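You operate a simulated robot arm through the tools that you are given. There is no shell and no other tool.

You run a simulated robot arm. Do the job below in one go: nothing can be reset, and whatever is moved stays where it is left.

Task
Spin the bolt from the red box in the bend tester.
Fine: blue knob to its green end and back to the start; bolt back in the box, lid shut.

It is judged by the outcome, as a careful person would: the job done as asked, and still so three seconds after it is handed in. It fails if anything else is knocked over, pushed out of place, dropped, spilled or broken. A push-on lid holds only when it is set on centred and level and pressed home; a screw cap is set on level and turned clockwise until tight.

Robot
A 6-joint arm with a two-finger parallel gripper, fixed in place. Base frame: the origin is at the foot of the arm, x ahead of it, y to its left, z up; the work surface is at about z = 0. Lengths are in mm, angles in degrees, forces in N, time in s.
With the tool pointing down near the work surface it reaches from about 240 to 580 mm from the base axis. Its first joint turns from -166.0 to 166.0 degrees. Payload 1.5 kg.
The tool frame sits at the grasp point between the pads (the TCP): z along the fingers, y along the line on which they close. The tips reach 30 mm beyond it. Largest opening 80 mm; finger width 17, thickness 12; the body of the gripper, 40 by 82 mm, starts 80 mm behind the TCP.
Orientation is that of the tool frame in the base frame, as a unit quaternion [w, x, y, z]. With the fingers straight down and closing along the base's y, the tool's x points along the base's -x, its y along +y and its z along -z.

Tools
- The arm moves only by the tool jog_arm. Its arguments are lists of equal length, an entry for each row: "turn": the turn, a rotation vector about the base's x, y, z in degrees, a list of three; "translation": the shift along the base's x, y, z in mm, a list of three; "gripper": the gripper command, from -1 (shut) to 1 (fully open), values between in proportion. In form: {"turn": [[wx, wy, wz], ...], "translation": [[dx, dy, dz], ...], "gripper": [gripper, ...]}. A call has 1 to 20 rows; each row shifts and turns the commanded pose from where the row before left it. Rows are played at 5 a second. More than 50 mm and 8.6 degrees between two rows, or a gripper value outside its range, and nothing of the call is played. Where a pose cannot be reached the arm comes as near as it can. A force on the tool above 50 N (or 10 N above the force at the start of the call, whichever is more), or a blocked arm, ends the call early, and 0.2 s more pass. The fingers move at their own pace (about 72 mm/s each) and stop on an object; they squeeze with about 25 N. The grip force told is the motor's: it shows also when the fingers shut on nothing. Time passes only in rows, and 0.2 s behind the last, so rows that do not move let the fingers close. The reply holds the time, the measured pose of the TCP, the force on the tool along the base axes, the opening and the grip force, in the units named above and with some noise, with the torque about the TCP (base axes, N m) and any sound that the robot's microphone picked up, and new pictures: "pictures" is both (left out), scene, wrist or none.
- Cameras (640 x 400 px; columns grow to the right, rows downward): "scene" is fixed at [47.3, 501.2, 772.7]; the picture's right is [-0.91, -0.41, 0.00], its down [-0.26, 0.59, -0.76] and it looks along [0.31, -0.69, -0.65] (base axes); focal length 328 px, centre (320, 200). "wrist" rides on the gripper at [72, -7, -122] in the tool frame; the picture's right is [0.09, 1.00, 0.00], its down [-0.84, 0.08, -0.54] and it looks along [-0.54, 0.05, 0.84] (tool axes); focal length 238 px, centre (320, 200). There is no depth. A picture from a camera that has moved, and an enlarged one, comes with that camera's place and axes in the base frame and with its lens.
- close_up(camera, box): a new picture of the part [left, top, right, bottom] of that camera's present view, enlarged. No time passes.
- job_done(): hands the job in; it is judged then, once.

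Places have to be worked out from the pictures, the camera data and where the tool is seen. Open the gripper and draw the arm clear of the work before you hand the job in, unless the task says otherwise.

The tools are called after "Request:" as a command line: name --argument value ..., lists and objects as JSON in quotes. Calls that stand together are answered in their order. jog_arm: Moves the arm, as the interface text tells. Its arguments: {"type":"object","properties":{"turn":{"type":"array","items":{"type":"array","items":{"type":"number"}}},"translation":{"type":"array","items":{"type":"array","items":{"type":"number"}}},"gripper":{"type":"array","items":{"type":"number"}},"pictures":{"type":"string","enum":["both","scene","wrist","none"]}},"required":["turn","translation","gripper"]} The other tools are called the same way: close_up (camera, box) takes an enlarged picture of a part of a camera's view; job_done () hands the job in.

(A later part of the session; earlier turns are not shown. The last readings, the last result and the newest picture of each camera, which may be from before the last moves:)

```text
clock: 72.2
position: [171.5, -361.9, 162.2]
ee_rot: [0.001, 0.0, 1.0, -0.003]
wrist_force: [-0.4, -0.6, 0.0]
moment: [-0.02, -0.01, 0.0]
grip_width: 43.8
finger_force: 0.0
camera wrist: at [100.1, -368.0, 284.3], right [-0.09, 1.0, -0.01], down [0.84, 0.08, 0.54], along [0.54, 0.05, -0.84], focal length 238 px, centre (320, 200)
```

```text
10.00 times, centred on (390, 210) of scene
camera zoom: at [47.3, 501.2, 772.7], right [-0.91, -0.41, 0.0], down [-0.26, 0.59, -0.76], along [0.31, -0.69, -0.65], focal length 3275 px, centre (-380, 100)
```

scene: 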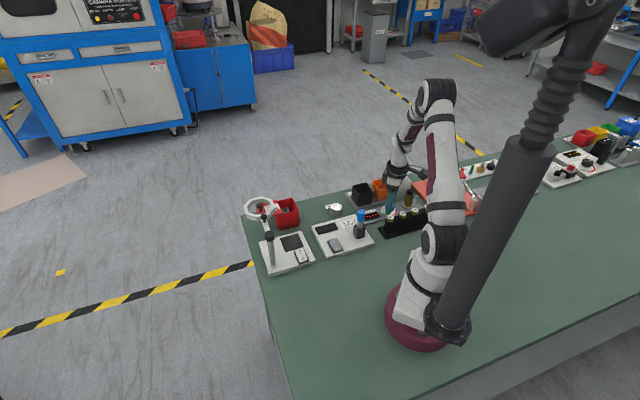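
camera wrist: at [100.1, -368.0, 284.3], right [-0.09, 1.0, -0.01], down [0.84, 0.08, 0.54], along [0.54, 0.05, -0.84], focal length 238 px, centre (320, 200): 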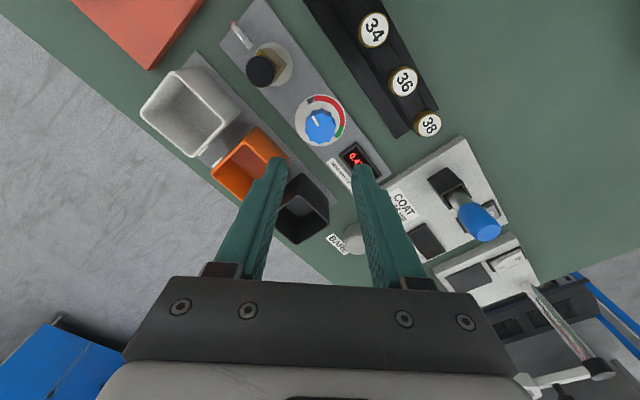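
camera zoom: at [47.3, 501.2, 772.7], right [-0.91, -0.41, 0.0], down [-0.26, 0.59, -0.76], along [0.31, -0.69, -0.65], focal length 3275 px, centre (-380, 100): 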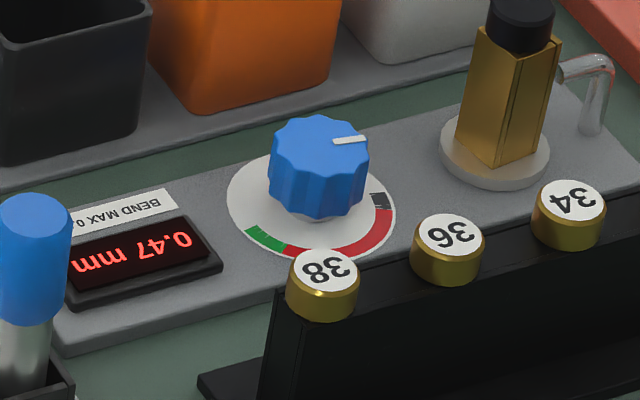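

Request:
close_up --camera "scene" --box '[390, 165, 430, 215]'

```text
8.00 times, centred on (410, 190) of scene
camera zoom: at [47.3, 501.2, 772.7], right [-0.91, -0.41, 0.0], down [-0.26, 0.59, -0.76], along [0.31, -0.69, -0.65], focal length 2620 px, centre (-400, 280)
```

zoom: 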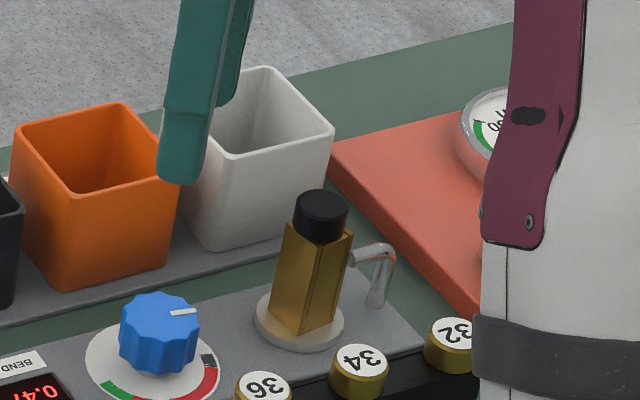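

The scene zoom confirms the pointer is about 5° short of the start. I'll re-grip, now centred on the knob axis at (172,-362.5), and turn a few degrees more counter-clockwise.

Request:
jog_arm --turn '[[0, 0, 0], [0, 0, 0], [0, 0, 0], [0, 0, 0], [0, 0, 0], [0, 0, 0], [0, 0, 0], [0, 0, 0]]' --translation '[[0.9, 0, -30], [0, 0, -35], [0, 0, -30], [0, 0, -19], [0, 0, 0], [0, 0, 0], [0, 0, 0], [0, 0, 0]]' --gripper '[0.1, 0.1, 0.1, 0.1, 0.1, -1, -1, -1]' --pictures "wrist"

Request:
close_up --camera "wrist" --box '[230, 90, 410, 220]'

```text
clock: 74.0
position: [172.6, -362.9, 47.3]
ee_rot: [0.001, 0.001, 1.0, -0.002]
wrist_force: [5.1, 3.8, -6.8]
moment: [0.42, -0.59, 0.0]
grip_width: 31.5
finger_force: 40.5
camera wrist: at [100.7, -368.4, 169.8], right [-0.09, 1.0, 0.0], down [0.84, 0.08, 0.54], along [0.54, 0.05, -0.84], focal length 238 px, centre (320, 200)
```

wrist: 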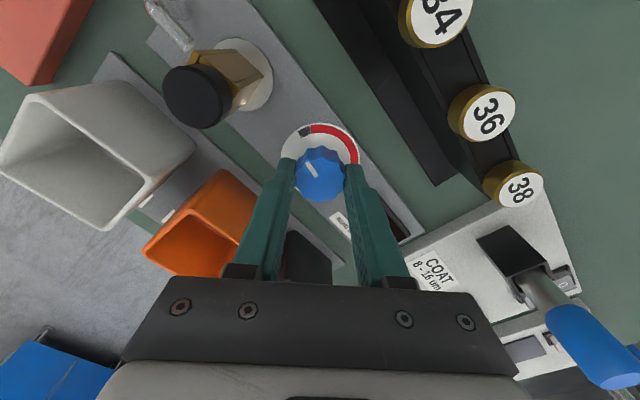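

```text
3.08 times, centred on (320, 155) of wrist
camera zoom: at [100.7, -368.4, 169.8], right [-0.09, 1.0, 0.0], down [0.84, 0.08, 0.54], along [0.54, 0.05, -0.84], focal length 733 px, centre (320, 338)
```

zoom: 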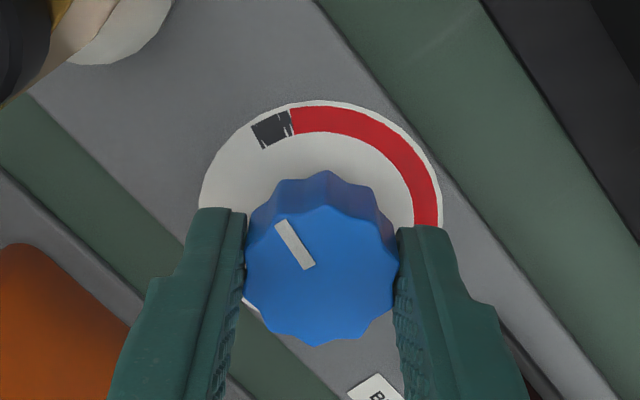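

Request:
jog_arm --turn '[[0, 0, 2.5], [0, 0, 2.5], [0, 0, 0]]' --translation '[[0, 0, 0], [0, 0, 0], [0, 0, 0]]' --gripper '[-1, -1, -1]' --pictures "none"

Request:
close_up --camera "wrist" --box '[230, 90, 410, 220]'

Request:
close_up --camera "scene" --box '[350, 160, 430, 230]'

```text
clock: 74.8
position: [171.8, -362.3, 47.4]
ee_rot: [0.001, -0.043, 0.999, -0.002]
wrist_force: [3.3, 6.4, -7.6]
moment: [0.7, -0.55, -0.84]
grip_width: 32.0
finger_force: 40.5
```

```text
3.08 times, centred on (320, 155) of wrist
camera zoom: at [101.3, -374.6, 169.8], right [-0.18, 0.98, 0.0], down [0.83, 0.15, 0.54], along [0.53, 0.09, -0.84], focal length 733 px, centre (320, 338)
```

zoom: 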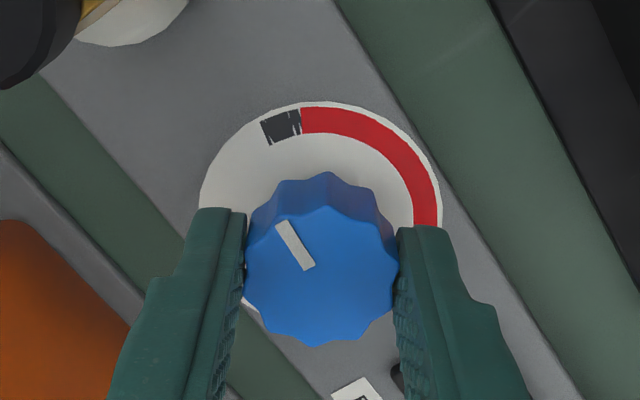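

```text
5.71 times, centred on (390, 195) of scene
camera zoom: at [47.3, 501.2, 772.7], right [-0.91, -0.41, 0.0], down [-0.26, 0.59, -0.76], along [0.31, -0.69, -0.65], focal length 1872 px, centre (-80, 229)
```

zoom: 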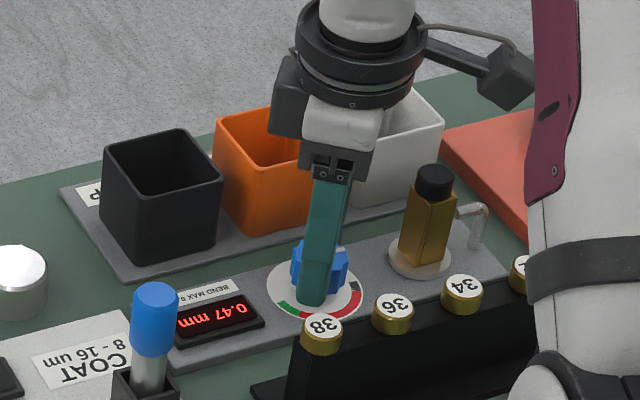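

The torque (-0.84 N·m) shows the knob is now on its start stop. Release and rise, then check the pointer.

Request:
jog_arm --turn '[[0, 0, 0], [0, 0, 0], [0, 0, 0], [0, 0, 0], [0, 0, 0], [0, 0, 0]]' --translation '[[0, 0, 0], [0, 0, 0], [0, 0, 15], [0, 0, 30], [0, 0, 40], [0, 0, 30]]' --gripper '[0.1, 0.1, 0.1, 0.1, 0.1, -0.1]'

Request:
close_up --camera "wrist" --box '[220, 40, 420, 170]'

Request:
close_up --camera "scene" --box '[390, 165, 430, 215]'

```text
clock: 76.2
position: [172.3, -363.0, 163.1]
ee_rot: [0.001, -0.045, 0.999, -0.002]
wrist_force: [0.4, 0.1, 0.2]
moment: [0.02, 0.0, 0.02]
grip_width: 35.9
finger_force: 0.1
camera wrist: at [101.6, -374.2, 285.5], right [-0.18, 0.98, 0.0], down [0.83, 0.15, 0.54], along [0.53, 0.09, -0.84], focal length 238 px, centre (320, 200)
```

scene: 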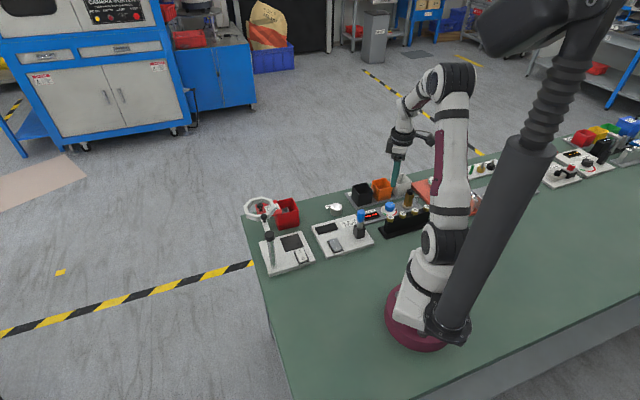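
wrist: 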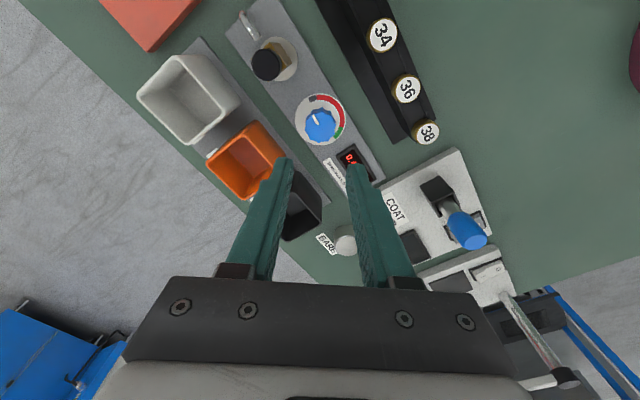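

```text
3.08 times, centred on (320, 105) of wrist
camera zoom: at [101.6, -374.2, 285.5], right [-0.18, 0.98, 0.0], down [0.83, 0.15, 0.54], along [0.53, 0.09, -0.84], focal length 733 px, centre (320, 492)
```

zoom: 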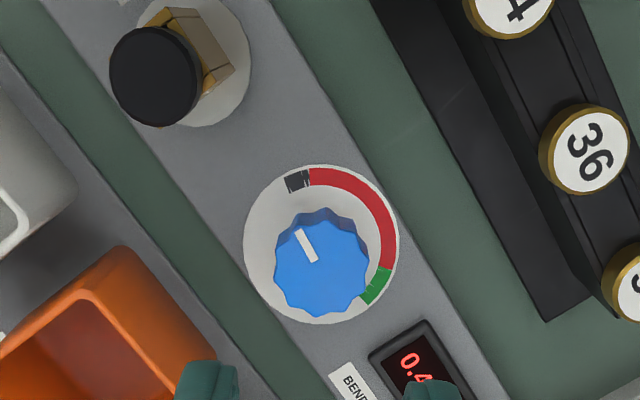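

```text
8.00 times, centred on (410, 190) of scene
camera zoom: at [47.3, 501.2, 772.7], right [-0.91, -0.41, 0.0], down [-0.26, 0.59, -0.76], along [0.31, -0.69, -0.65], focal length 2620 px, centre (-400, 280)
```

zoom: 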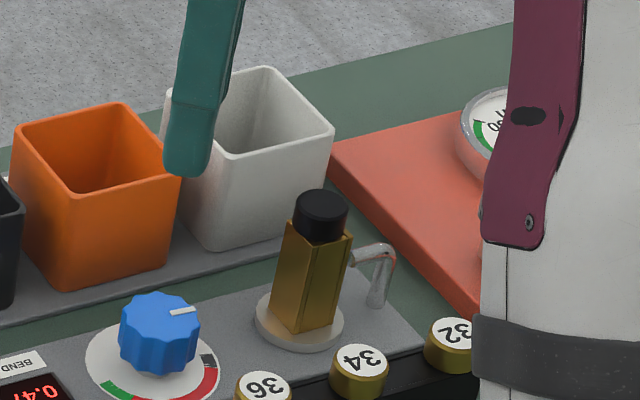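

The knob and socket now match the original pictures. Next I'll return above the bolt with yaw -45 to re-grip it.

Request:
jog_arm --turn '[[0, 0, -7.13], [0, 0, -7.13], [0, 0, -7.13], [0, 0, -7.13], [0, 0, -7.13], [0, 0, -7.13], [0, 0, -7.12], [0, 0, 0], [0, 0, 0]]' --translation '[[-7.2, -7.4, 0], [-7.2, -7.4, 0], [-7.2, -7.4, 0], [-7.2, -7.4, 0], [-7.2, -7.4, 0], [-7.2, -7.4, 0], [-7.2, -7.4, 0], [0, 0, -30], [0, 0, 0]]' --gripper '[-0.2, -0.25, -0.25, -0.25, -0.25, -0.25, -0.25, -0.25, -0.25]' --pictures "wrist"

Request:
close_up --camera "wrist" --box '[250, 90, 390, 210]'

```text
clock: 78.2
position: [121.2, -414.1, 131.0]
ee_rot: [0.0, 0.383, 0.924, -0.003]
wrist_force: [0.1, -0.3, 0.5]
moment: [0.02, 0.0, -0.03]
grip_width: 29.9
finger_force: 0.0
camera wrist: at [66.5, -367.4, 255.0], right [0.64, 0.77, -0.01], down [0.65, -0.53, 0.54], along [0.42, -0.35, -0.84], focal length 238 px, centre (320, 200)
```

wrist: 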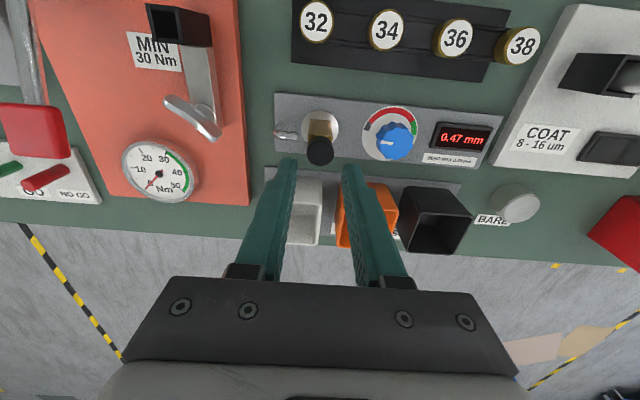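

```text
3.33 times, centred on (320, 150) of wrist
camera zoom: at [66.5, -367.4, 255.0], right [0.64, 0.77, -0.01], down [0.65, -0.53, 0.54], along [0.42, -0.35, -0.84], focal length 794 px, centre (320, 367)
```

zoom: 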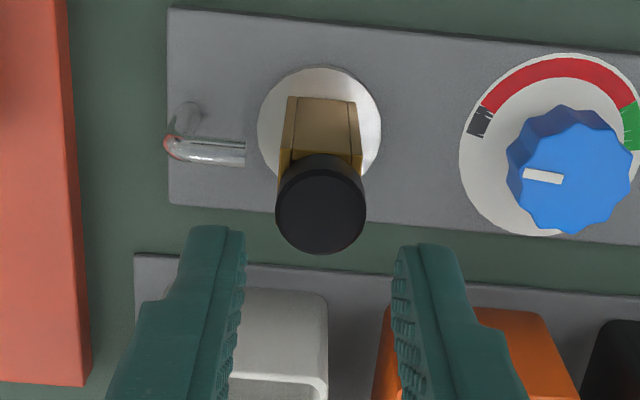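

The head (top ≈ z 70) is centred between the fingers. Lowering to z≈89 around it and checking before closing.

Request:
jog_arm --turn '[[0, 0, 0], [0, 0, 0], [0, 0, 0], [0, 0, 0]]' --translation '[[0, 0, -16], [0, 0, -16], [0, 0, -10], [0, 0, 0]]' --gripper '[-0.25, -0.25, -0.25, -0.25]' --pictures "wrist"

Request:
close_up --camera "wrist" --box '[250, 100, 390, 220]'

Request:
close_up --camera "scene" --box '[398, 175, 422, 205]'

```text
clock: 79.2
position: [121.7, -414.7, 90.8]
ee_rot: [0.0, 0.382, 0.924, -0.003]
wrist_force: [-0.3, 0.1, 0.6]
moment: [0.01, -0.02, 0.04]
grip_width: 29.9
finger_force: 0.1
camera wrist: at [66.9, -367.4, 212.8], right [0.64, 0.77, -0.01], down [0.65, -0.53, 0.54], along [0.42, -0.35, -0.84], focal length 238 px, centre (320, 200)
```

wrist: 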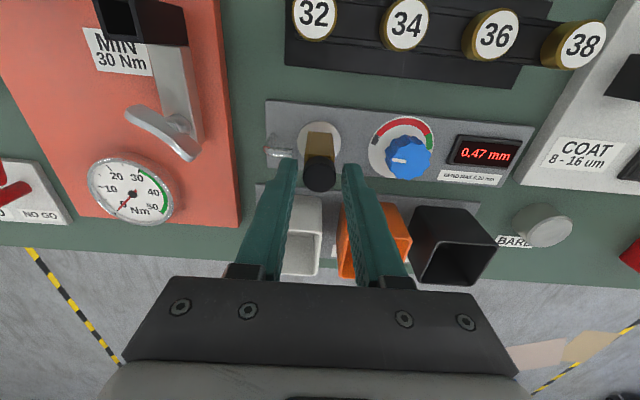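

```text
3.33 times, centred on (320, 160) of wrist
camera zoom: at [66.9, -367.4, 212.8], right [0.64, 0.77, -0.01], down [0.65, -0.53, 0.54], along [0.42, -0.35, -0.84], focal length 794 px, centre (320, 333)
```

zoom: 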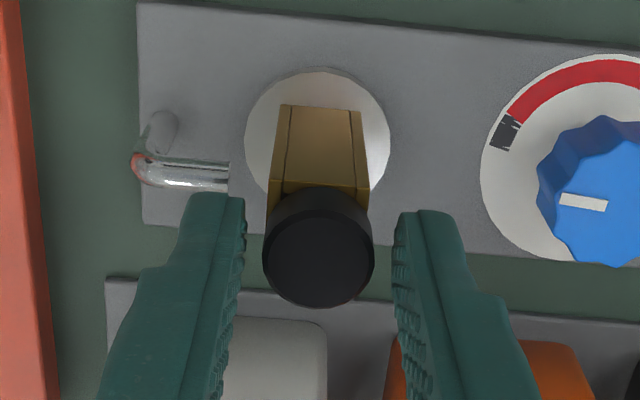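

```text
13.33 times, centred on (410, 190) of scene
camera zoom: at [47.3, 501.2, 772.7], right [-0.91, -0.41, 0.0], down [-0.26, 0.59, -0.76], along [0.31, -0.69, -0.65], focal length 4367 px, centre (-880, 333)
```

zoom: 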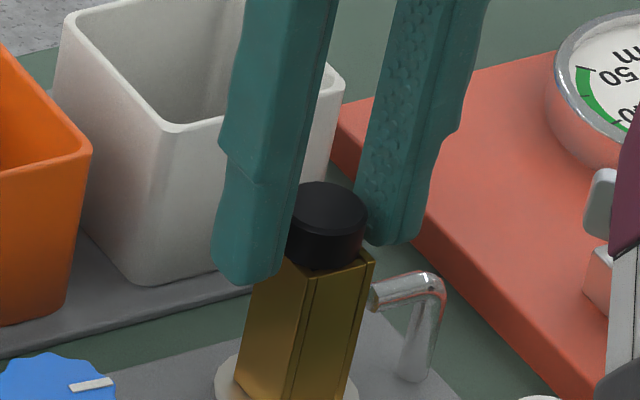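

Well aligned. Down 1.5 mm and close on the head.

Request:
jog_arm --turn '[[0, 0, 0], [0, 0, 0], [0, 0, 0], [0, 0, 0]]' --translation '[[0, 0, -1.5], [0, 0, 0], [0, 0, 0], [0, 0, 0]]' --gripper '[-0.25, -1, -1, -1]' --pictures "wrist"

Request:
close_up --camera "wrist" --box '[250, 100, 390, 220]'

```text
clock: 80.2
position: [120.8, -414.5, 88.7]
ee_rot: [-0.001, 0.381, 0.925, -0.003]
wrist_force: [-15.2, -11.5, -4.7]
moment: [-0.29, 0.31, 0.05]
grip_width: 21.2
finger_force: 24.9
camera wrist: at [66.6, -367.9, 211.5], right [0.64, 0.77, -0.01], down [0.65, -0.53, 0.54], along [0.42, -0.35, -0.84], focal length 238 px, centre (320, 200)
```

wrist: 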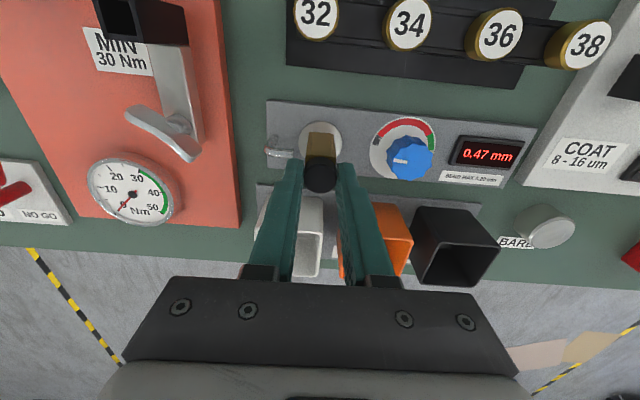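

```text
3.33 times, centred on (320, 160) of wrist
camera zoom: at [66.6, -367.9, 211.5], right [0.64, 0.77, -0.01], down [0.65, -0.53, 0.54], along [0.42, -0.35, -0.84], focal length 794 px, centre (320, 333)
```

zoom: 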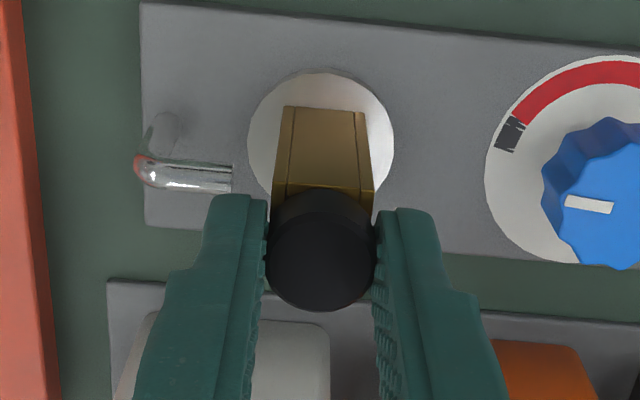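

Gripped (21.2 mm), with a slight side load toward -d. I'll relax by 0.5 mm and lift straight up slowly.

Request:
jog_arm --turn '[[0, 0, 0], [0, 0, 0], [0, 0, 0], [0, 0, 0], [0, 0, 0]]' --translation '[[-0.4, -0.3, 0], [0, 0, 2], [0, 0, 3], [0, 0, 4], [0, 0, 0]]' --gripper '[-1, -1, -1, -1, -1]' --pictures "wrist"

Request:
close_up --camera "scene" --box '[390, 165, 430, 215]'

```text
clock: 81.4
position: [121.6, -414.5, 99.0]
ee_rot: [0.0, 0.381, 0.925, -0.002]
wrist_force: [0.5, 0.2, -1.0]
moment: [0.03, 0.0, -0.04]
grip_width: 20.7
finger_force: 25.1
camera wrist: at [66.8, -367.3, 220.7], right [0.64, 0.77, 0.0], down [0.65, -0.53, 0.54], along [0.42, -0.35, -0.84], focal length 238 px, centre (320, 200)
```

wrist: 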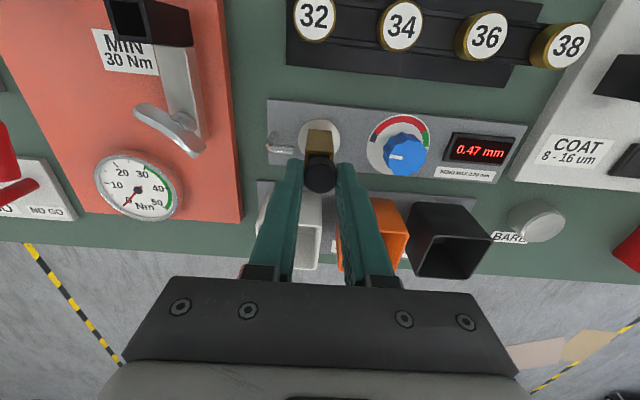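

```text
8.00 times, centred on (410, 190) of scene
camera zoom: at [47.3, 501.2, 772.7], right [-0.91, -0.41, 0.0], down [-0.26, 0.59, -0.76], along [0.31, -0.69, -0.65], focal length 2620 px, centre (-400, 280)
```

zoom: 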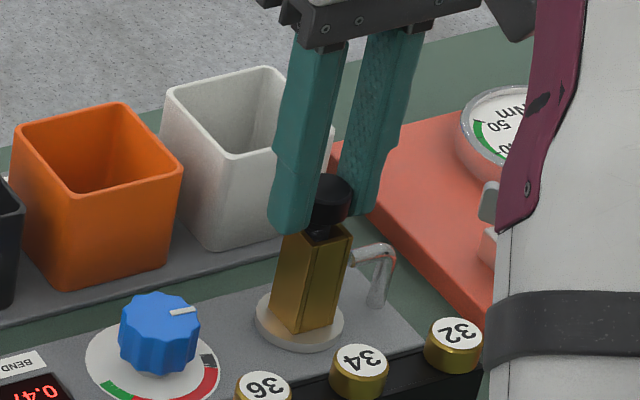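

It comes out cleanly with no force. Lift up and carry it back over the red box, turning +90°.

Request:
jog_arm --turn '[[0, 0, 0], [0, 0, 0], [0, 0, 0], [0, 0, 0], [0, 0, 0], [0, 0, 0]]' --translation '[[0, 0, 8], [0, 0, 12], [0, 0, 15], [0, 0, 25], [0, 0, 30], [0, 0, 20]]' --gripper '[-1, -1, -1, -1, -1, -1]' --pictures "none"

Request:
jog_arm --turn '[[0, 0, 7.5], [0, 0, 7.5], [0, 0, 7.5], [0, 0, 7.5], [0, 0, 7.5], [0, 0, 7.5], [0, 0, 7.5], [0, 0, 7.5], [0, 0, 7.5], [0, 0, 7.5], [0, 0, 7.5], [0, 0, 7.5], [0, 0, 0]]' --translation '[[29.4, 19.9, 0], [29.4, 19.9, 0], [29.4, 19.9, 0], [29.4, 19.9, 0], [29.4, 19.9, 0], [29.4, 19.9, 0], [29.4, 19.9, 0], [29.4, 19.9, 0], [29.4, 19.9, 0], [29.4, 19.9, 0], [29.4, 19.9, 0], [29.4, 19.9, 0], [0, 0, 0]]' --gripper '[-1, -1, -1, -1, -1, -1, -1, -1, -1, -1, -1, -1, -1]'

Request:
close_up --camera "wrist" --box '[230, 60, 410, 210]'

```text
clock: 82.8
position: [121.7, -414.0, 208.6]
ee_rot: [-0.001, 0.382, 0.924, -0.002]
wrist_force: [-0.7, 0.1, -0.5]
moment: [0.01, -0.01, 0.0]
grip_width: 20.7
finger_force: 24.9
```

```text
clock: 85.6
position: [473.7, -176.4, 208.0]
ee_rot: [0.002, -0.385, 0.923, -0.002]
wrist_force: [0.5, 0.4, -0.6]
moment: [0.0, -0.04, 0.03]
grip_width: 21.0
finger_force: 24.8
camera wrist: at [428.1, -230.8, 330.4], right [-0.77, 0.64, -0.01], down [0.53, 0.65, 0.54], along [0.35, 0.42, -0.84], focal length 238 px, centre (320, 200)
```

scene: 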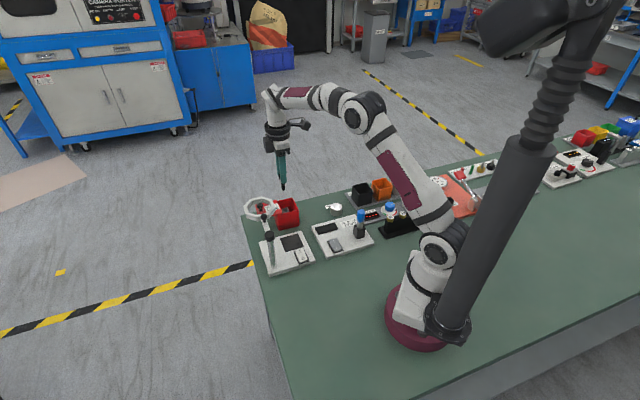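
wrist: 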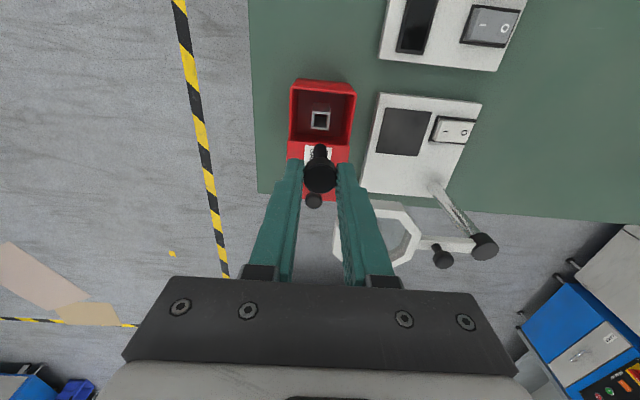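

```text
2.67 times, centred on (320, 135) of wrist
camera zoom: at [428.1, -230.8, 330.4], right [-0.77, 0.64, -0.01], down [0.53, 0.65, 0.54], along [0.35, 0.42, -0.84], focal length 636 px, centre (320, 373)
```

zoom: 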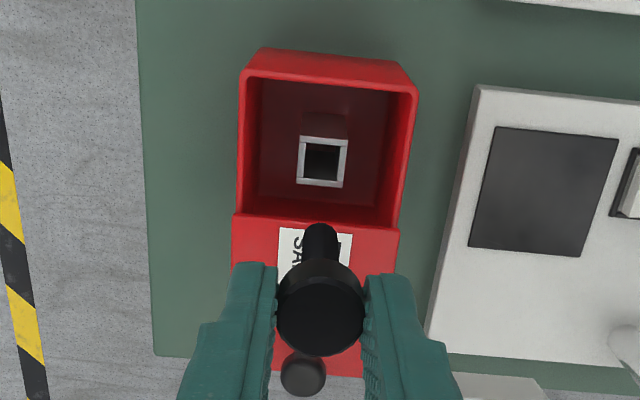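

Back over the box. I'll lower until the shank end is just above the holder and align visually.

Request:
jog_arm --turn '[[0, 0, 0], [0, 0, 0], [0, 0, 0], [0, 0, 0], [0, 0, 0]]' --translation '[[0, 0, -25], [0, 0, -25], [0, 0, -22], [0, 0, -16], [0, 0, 0]]' --gripper '[-1, -1, -1, -1, -1]' --pictures "wrist"

Request:
close_up --camera "wrist" --box '[270, 90, 370, 200]'

Request:
close_up --camera "scene" --box '[255, 175, 315, 235]'

```text
clock: 86.8
position: [474.2, -176.2, 120.1]
ee_rot: [0.003, -0.384, 0.923, -0.002]
wrist_force: [0.3, 0.0, -0.4]
moment: [0.03, 0.0, 0.03]
grip_width: 20.9
finger_force: 25.4
camera wrist: at [428.3, -231.5, 242.6], right [-0.77, 0.64, -0.01], down [0.53, 0.65, 0.54], along [0.35, 0.42, -0.84], focal length 238 px, centre (320, 200)
```

wrist: 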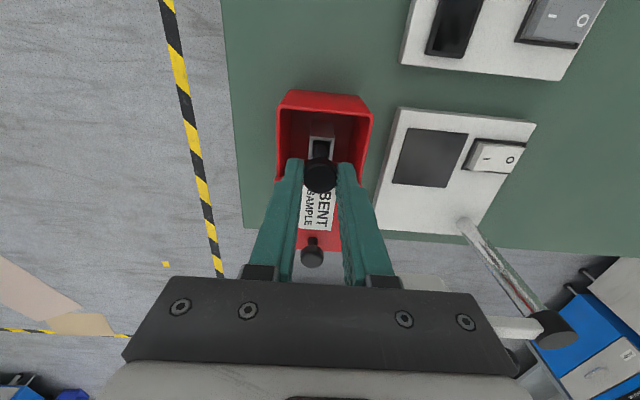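

```text
3.64 times, centred on (320, 145) of wrist
camera zoom: at [428.3, -231.5, 242.6], right [-0.77, 0.64, -0.01], down [0.53, 0.65, 0.54], along [0.35, 0.42, -0.84], focal length 867 px, centre (320, 400)
```

zoom: 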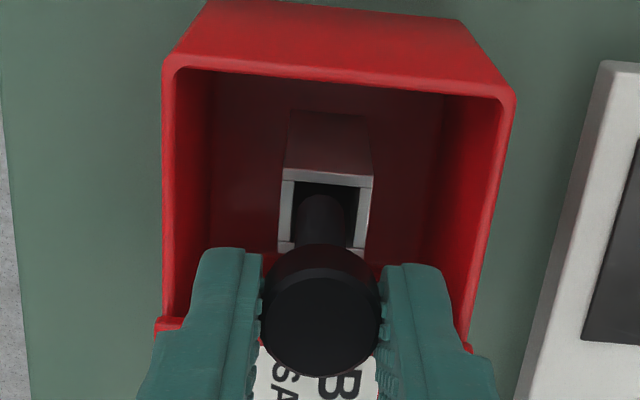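

```text
6.67 times, centred on (285, 205) of scene
camera zoom: at [47.3, 501.2, 772.7], right [-0.91, -0.41, 0.0], down [-0.26, 0.59, -0.76], along [0.31, -0.69, -0.65], focal length 2184 px, centre (553, 167)
```

zoom: 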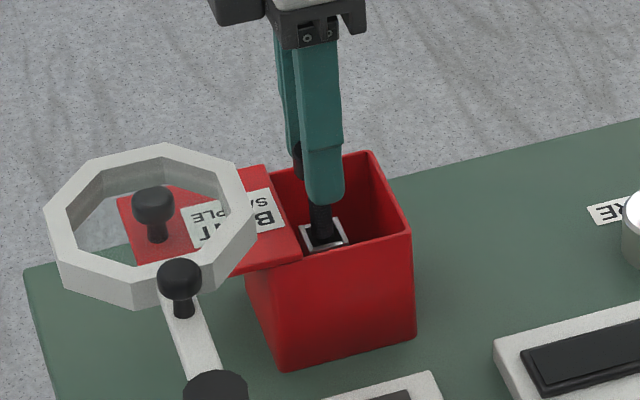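

In both views the shank end is about level with the holder's opening and nearly centred. I'll shift about 1 mm and lower a few millimetres, watching for contact.

Request:
jog_arm --turn '[[0, 0, 0], [0, 0, 0], [0, 0, 0], [0, 0, 0]]' --translation '[[-0.9, 0.4, 0], [0, 0, -3], [0, 0, -3], [0, 0, 0]]' --gripper '[-1, -1, -1, -1]' --pictures "wrist"

Request:
close_up --camera "wrist" --box '[270, 100, 370, 200]'

Request:
close_up --camera "scene" --box '[265, 185, 305, 225]'

```text
clock: 87.8
position: [473.8, -176.8, 114.6]
ee_rot: [0.001, -0.384, 0.923, -0.001]
wrist_force: [-0.4, 0.2, 0.7]
moment: [0.05, -0.01, -0.02]
grip_width: 20.8
finger_force: 25.1
camera wrist: at [427.3, -230.5, 236.5], right [-0.77, 0.64, 0.0], down [0.53, 0.65, 0.54], along [0.35, 0.42, -0.84], focal length 238 px, centre (320, 200)
```

wrist: 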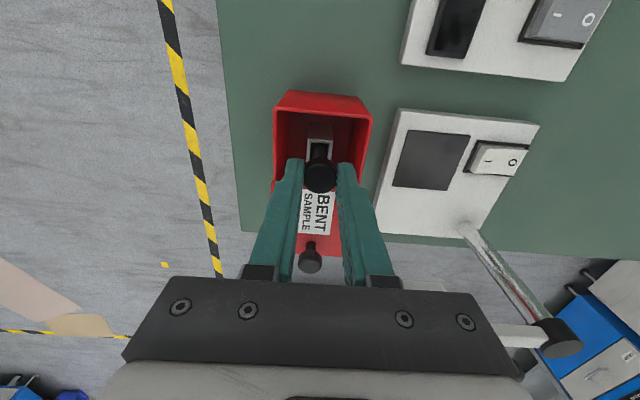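

```text
4.00 times, centred on (320, 150) of wrist
camera zoom: at [427.3, -230.5, 236.5], right [-0.77, 0.64, 0.0], down [0.53, 0.65, 0.54], along [0.35, 0.42, -0.84], focal length 953 px, centre (320, 400)
```

zoom: 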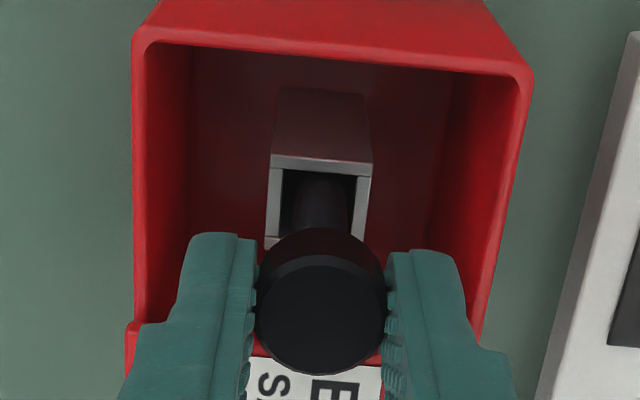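

```text
10.00 times, centred on (285, 205) of scene
camera zoom: at [47.3, 501.2, 772.7], right [-0.91, -0.41, 0.0], down [-0.26, 0.59, -0.76], along [0.31, -0.69, -0.65], focal length 3275 px, centre (670, 150)
```

zoom: 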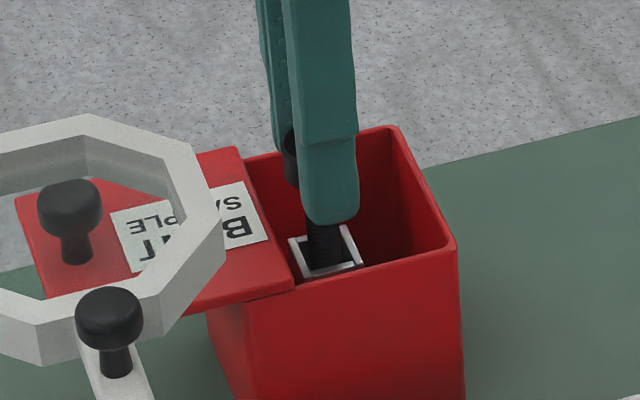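

The shank is in the holder's opening, centred, with no contact. Lowering stepwise toward z≈76.

Request:
jog_arm --turn '[[0, 0, 0], [0, 0, 0], [0, 0, 0], [0, 0, 0], [0, 0, 0], [0, 0, 0], [0, 0, 0]]' --translation '[[0, 0, -4], [0, 0, -4], [0, 0, -4], [0, 0, -4], [0, 0, -4], [0, 0, -4], [0, 0, 0]]' --gripper '[-1, -1, -1, -1, -1, -1, -1]' --pictures "wrist"

Request:
close_up --camera "wrist" --box '[270, 100, 370, 200]'

Request:
close_up --camera "scene" --box '[265, 185, 305, 225]'

```text
clock: 89.4
position: [472.8, -176.3, 89.0]
ee_rot: [0.001, -0.384, 0.923, -0.002]
wrist_force: [0.2, -0.6, -0.4]
moment: [0.03, -0.01, 0.03]
grip_width: 20.6
finger_force: 24.9
camera wrist: at [427.0, -230.8, 212.6], right [-0.77, 0.64, -0.01], down [0.53, 0.65, 0.54], along [0.35, 0.42, -0.84], focal length 238 px, centre (320, 200)
```

wrist: 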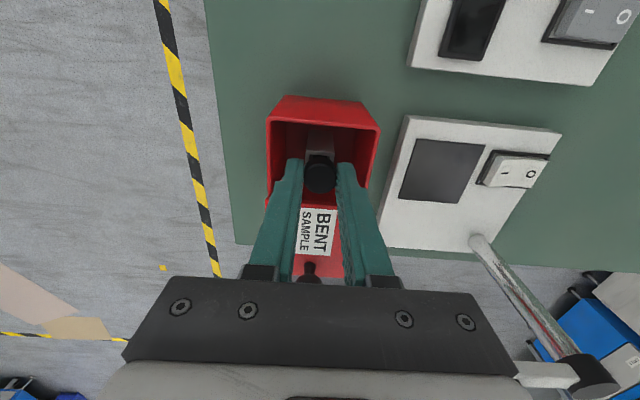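

```text
4.00 times, centred on (320, 150) of wrist
camera zoom: at [427.0, -230.8, 212.6], right [-0.77, 0.64, -0.01], down [0.53, 0.65, 0.54], along [0.35, 0.42, -0.84], focal length 953 px, centre (320, 400)
```

zoom: 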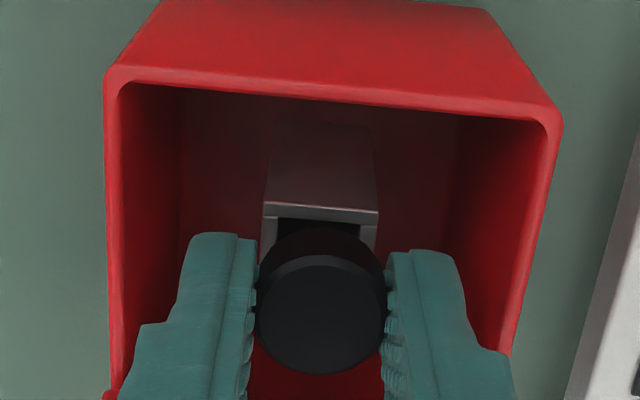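

```text
10.00 times, centred on (285, 205) of scene
camera zoom: at [47.3, 501.2, 772.7], right [-0.91, -0.41, 0.0], down [-0.26, 0.59, -0.76], along [0.31, -0.69, -0.65], focal length 3275 px, centre (670, 150)
```

zoom: 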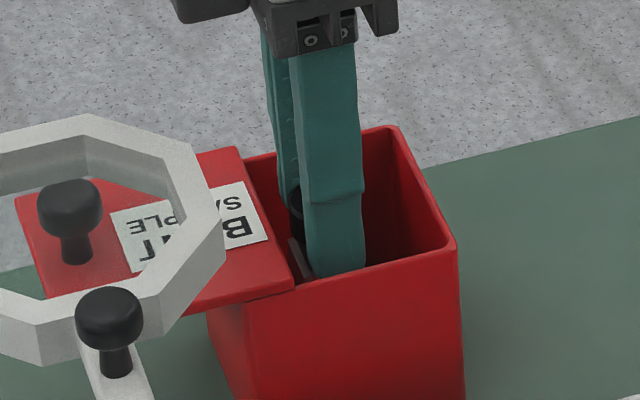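

Request:
jog_arm --turn '[[0, 0, 0], [0, 0, 0], [0, 0, 0], [0, 0, 0], [0, 0, 0], [0, 0, 0]]' --translation '[[0, 0, -2.5], [0, 0, -2.5], [0, 0, -2.5], [0, 0, -2], [0, 0, -2], [0, 0, 0]]' --gripper '[-1, -1, -1, -1, -1, -1]' --pictures "wrist"

Request:
close_up --camera "wrist" --box '[270, 100, 370, 200]'

```text
clock: 90.8
position: [473.6, -175.8, 78.4]
ee_rot: [0.003, -0.383, 0.924, -0.003]
wrist_force: [-1.8, -4.2, 15.1]
moment: [-0.04, 0.09, -0.01]
grip_width: 20.6
finger_force: 24.7
camera wrist: at [427.2, -231.1, 201.9], right [-0.77, 0.64, -0.01], down [0.53, 0.65, 0.54], along [0.35, 0.41, -0.84], focal length 238 px, centre (320, 200)
```

wrist: 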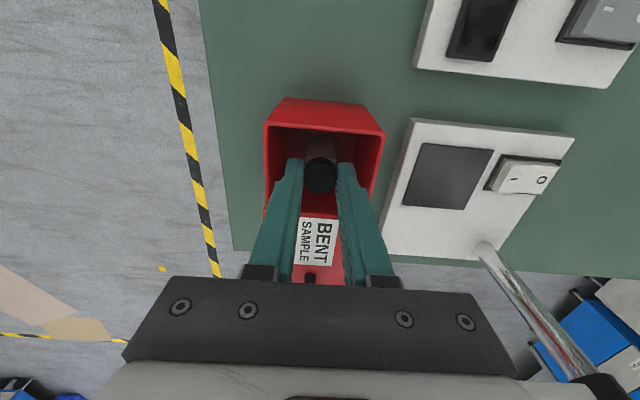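

```text
4.00 times, centred on (320, 150) of wrist
camera zoom: at [427.2, -231.1, 201.9], right [-0.77, 0.64, -0.01], down [0.53, 0.65, 0.54], along [0.35, 0.41, -0.84], focal length 953 px, centre (320, 400)
```

zoom: 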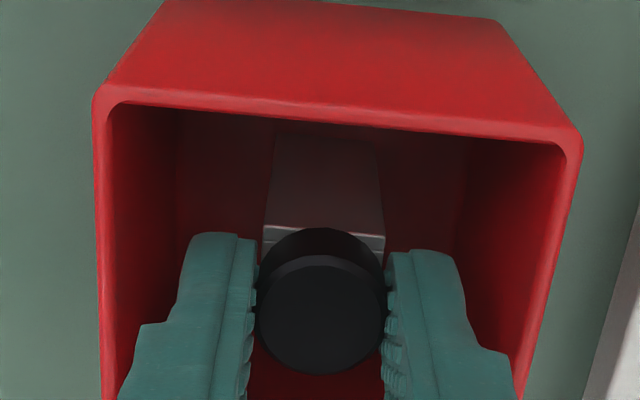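

Light seating contact (15 N) at z≈78, with the head resting on the holder. Opening just enough (about 25.5 mm) to release inside the box.

Request:
jog_arm --turn '[[0, 0, 0], [0, 0, 0], [0, 0, 0], [0, 0, 0]]' --translation '[[0, 0, 0.5], [0, 0, 0], [0, 0, 0], [0, 0, 0]]' --gripper '[-1, -0.42, -0.38, -0.365]' --pictures "wrist"

Request:
close_up --camera "wrist" --box '[270, 100, 370, 200]'

```text
clock: 91.8
position: [474.8, -176.3, 80.1]
ee_rot: [0.002, -0.384, 0.924, -0.002]
wrist_force: [-0.4, 0.2, 0.1]
moment: [-0.02, -0.03, 0.0]
grip_width: 25.4
finger_force: 0.1
camera wrist: at [427.1, -230.7, 201.7], right [-0.77, 0.64, 0.0], down [0.53, 0.65, 0.54], along [0.35, 0.42, -0.84], focal length 238 px, centre (320, 200)
```

wrist: 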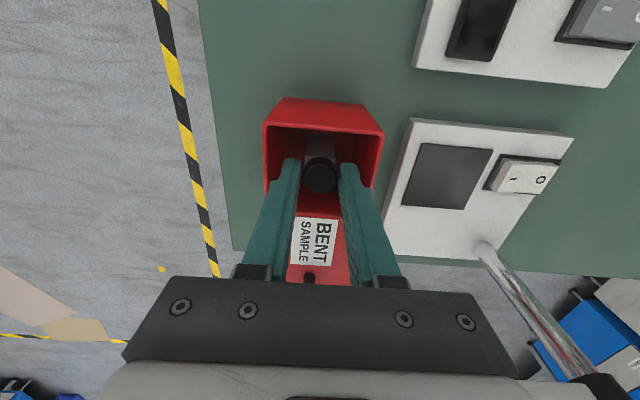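

```text
4.00 times, centred on (320, 150) of wrist
camera zoom: at [427.1, -230.7, 201.7], right [-0.77, 0.64, 0.0], down [0.53, 0.65, 0.54], along [0.35, 0.42, -0.84], focal length 953 px, centre (320, 400)
```

zoom: 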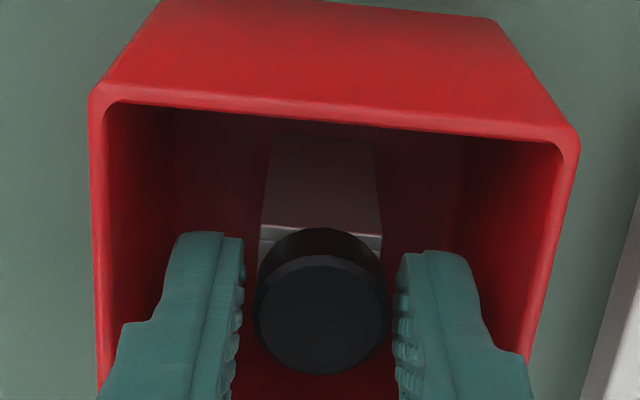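

The bolt stays seated on release. I'll rise clear and then move over to the lid knob with yaw -45.

Request:
jog_arm --turn '[[0, 0, 0], [0, 0, 0], [0, 0, 0], [0, 0, 0], [0, 0, 0], [0, 0, 0]]' --translation '[[0, 0, 8], [0, 0, 15], [0, 0, 25], [0, 0, 35], [0, 0, 42], [0, 0, 0]]' --gripper '[-0.365, -0.365, -0.365, -0.365, 0, 0.25]' --pictures "wrist"

Request:
close_up --camera "wrist" --box '[240, 60, 400, 180]'

Request:
jog_arm --turn '[[0, 0, -7.5], [0, 0, -7.5], [0, 0, -7.5], [0, 0, -7.5], [0, 0, -7.5], [0, 0, -7.5], [0, 0, -7.5], [0, 0, -7.5], [0, 0, -7.5], [0, 0, -7.5], [0, 0, -7.5], [0, 0, -7.5], [0, 0, 0]]' --translation '[[4.7, 4.7, 0], [4.7, 4.7, 0], [4.7, 4.7, 0], [4.7, 4.7, 0], [4.7, 4.7, 0], [4.7, 4.7, 0], [4.7, 4.7, 0], [4.7, 4.7, 0], [4.7, 4.7, 0], [4.7, 4.7, 0], [4.7, 4.7, 0], [4, 5, 0], [0, 0, 0]]' --gripper '[0.25, 0.25, 0.25, 0.25, 0.25, 0.25, 0.25, 0.25, 0.25, 0.25, 0.25, 0.25, 0.25]'

Request:
close_up --camera "wrist" --box '[200, 60, 440, 200]'

```text
clock: 93.2
position: [473.0, -177.0, 203.9]
ee_rot: [0.003, -0.384, 0.923, -0.003]
wrist_force: [0.7, 0.9, 0.2]
moment: [0.04, 0.0, 0.0]
grip_width: 49.8
finger_force: 0.2
camera wrist: at [426.7, -230.8, 326.8], right [-0.77, 0.64, 0.0], down [0.53, 0.65, 0.54], along [0.35, 0.42, -0.84], focal length 238 px, centre (320, 200)
```

wrist: 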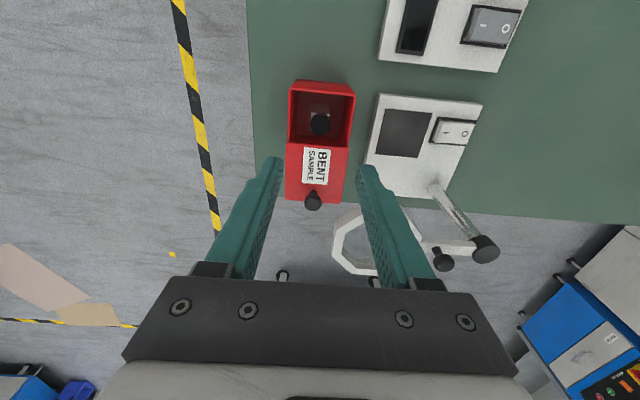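

```text
3.33 times, centred on (320, 120) of wrist
camera zoom: at [426.7, -230.8, 326.8], right [-0.77, 0.64, 0.0], down [0.53, 0.65, 0.54], along [0.35, 0.42, -0.84], focal length 794 px, centre (320, 467)
```

zoom: 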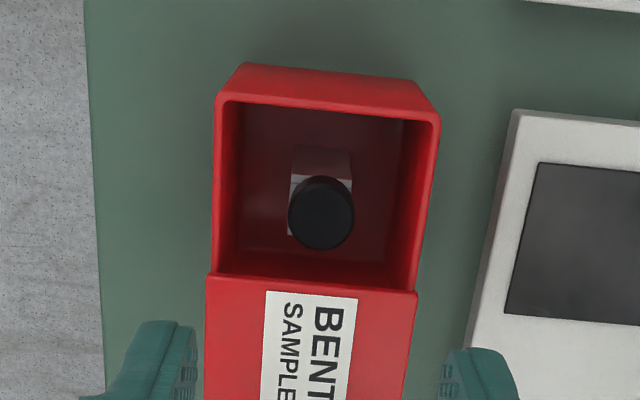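

```text
clock: 96.0
position: [529.5, -119.4, 204.2]
ee_rot: [0.0, 0.383, 0.924, -0.002]
wrist_force: [0.8, -0.7, -0.8]
moment: [-0.02, 0.0, 0.02]
grip_width: 50.1
finger_force: 0.2
camera wrist: at [474.5, -71.9, 327.1], right [0.64, 0.77, -0.01], down [0.65, -0.53, 0.54], along [0.42, -0.35, -0.84], focal length 238 px, centre (320, 200)
```

scene: 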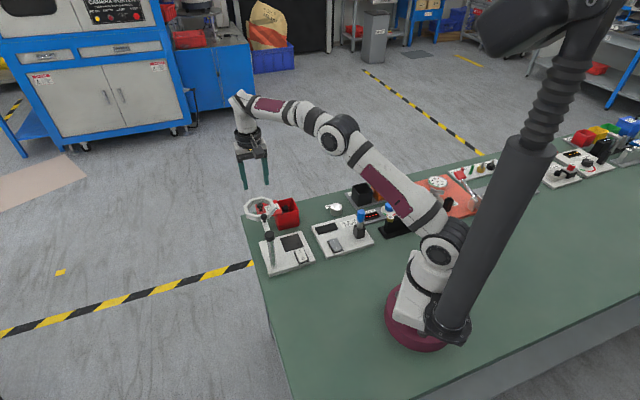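
wrist: 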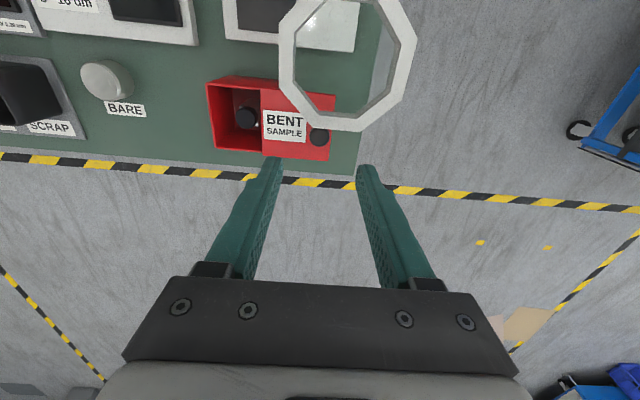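

```text
2.67 times, centred on (320, 130) of wrist
camera zoom: at [474.5, -71.9, 327.1], right [0.64, 0.77, -0.01], down [0.65, -0.53, 0.54], along [0.42, -0.35, -0.84], focal length 636 px, centre (320, 387)
```

zoom: 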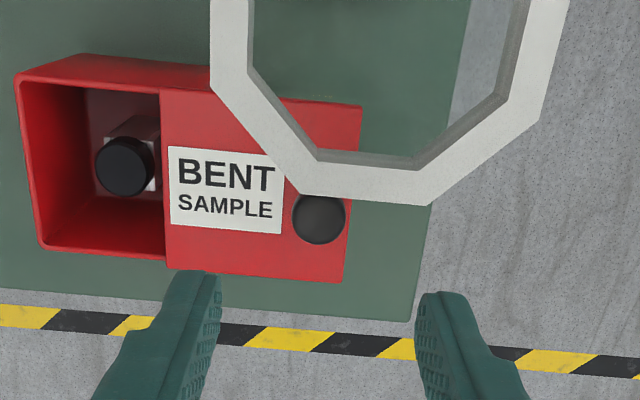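

The bolt sits in its holder as before, and the lid knob is directly beneath the gripper. Descending and gripping the knob.

Request:
jog_arm --turn '[[0, 0, 0], [0, 0, 0], [0, 0, 0], [0, 0, 0], [0, 0, 0]]' --translation '[[0.4, -0.4, -20], [0, 0, -25], [0, 0, -25], [0, 0, -22], [0, 0, 0]]' --gripper '[0.25, 0.25, 0.25, 0.25, 0.25]' --pictures "wrist"

Request:
jog_arm --turn '[[0, 0, 0], [0, 0, 0], [0, 0, 0], [0, 0, 0]]' --translation '[[0, 0, 0], [0, 0, 0], [0, 0, 0], [0, 0, 0]]' --gripper '[-1, -1, -1, -1]'

```text
clock: 97.2
position: [529.2, -119.1, 112.2]
ee_rot: [-0.001, 0.382, 0.924, -0.003]
wrist_force: [-0.5, 0.5, -0.5]
moment: [0.0, 0.0, 0.05]
grip_width: 50.2
finger_force: 0.1
camera wrist: at [474.3, -72.6, 234.1], right [0.64, 0.77, -0.01], down [0.65, -0.53, 0.54], along [0.42, -0.35, -0.84], focal length 238 px, centre (320, 200)
```

wrist: 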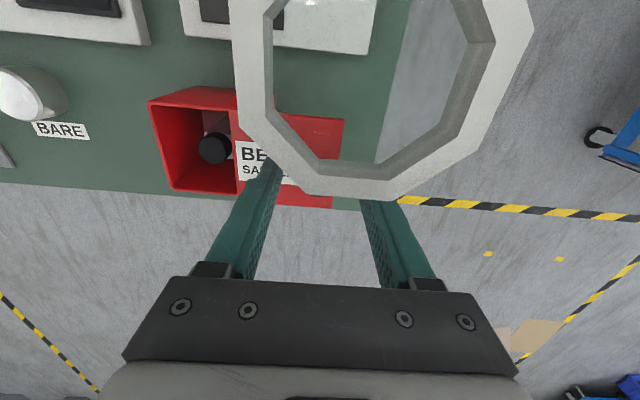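

```text
clock: 98.2
position: [528.5, -119.6, 111.1]
ee_rot: [0.0, 0.383, 0.924, -0.002]
wrist_force: [0.5, -0.2, -3.8]
moment: [-0.01, -0.11, 0.01]
grip_width: 19.8
finger_force: 33.9
camera wrist: at [474.3, -72.6, 234.3], right [0.64, 0.77, -0.01], down [0.65, -0.53, 0.54], along [0.42, -0.35, -0.84], focal length 238 px, centre (320, 200)
```

scene: 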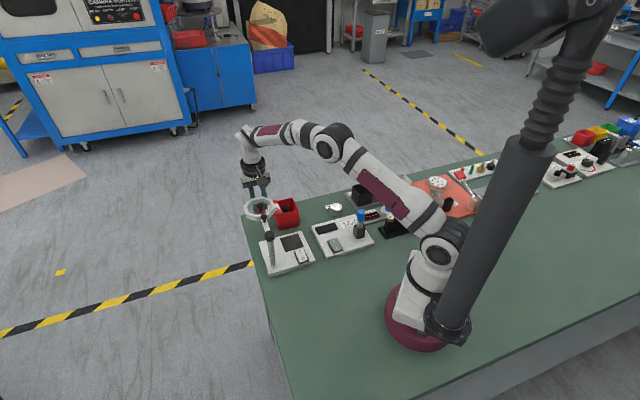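
wrist: 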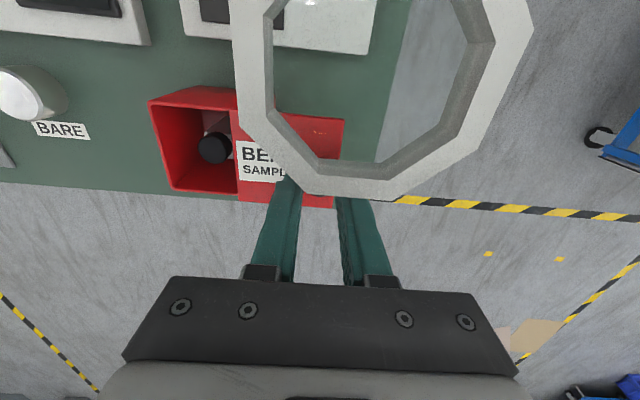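

Gripped (19.8 mm) with no side force. Sliding the lid back in steps.

Request:
jog_arm --turn '[[0, 0, 0], [0, 0, 0], [0, 0, 0], [0, 0, 0], [0, 0, 0], [0, 0, 0], [0, 0, 0], [0, 0, 0]]' --translation '[[-1.5, -1.65, 0], [-2.4, -2.6, 0], [-2.4, -2.6, 0], [-2.4, -2.6, 0], [-2.4, -2.6, 0], [-2.4, -2.6, 0], [-2.4, -2.6, 0], [0, 0, 0]]' --gripper '[-1, -1, -1, -1, -1, -1, -1, -1]' --pictures "wrist"

```text
clock: 100.0
position: [512.3, -135.8, 111.0]
ee_rot: [-0.002, 0.382, 0.924, -0.003]
wrist_force: [-18.2, 17.2, 6.5]
moment: [0.46, 0.36, -0.02]
grip_width: 19.3
finger_force: 33.8
camera wrist: at [458.2, -89.1, 234.4], right [0.64, 0.77, 0.0], down [0.65, -0.53, 0.54], along [0.41, -0.35, -0.84], focal length 238 px, centre (320, 200)
```

wrist: 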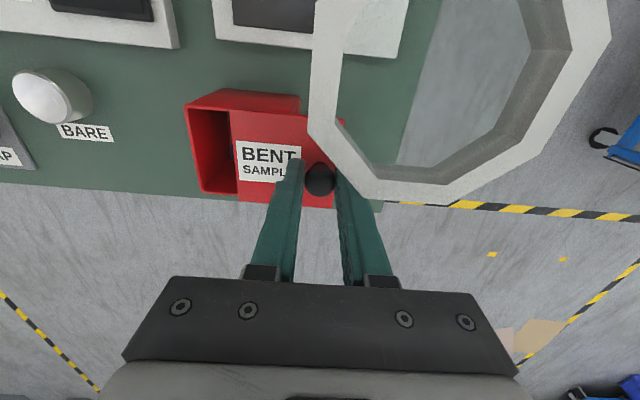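

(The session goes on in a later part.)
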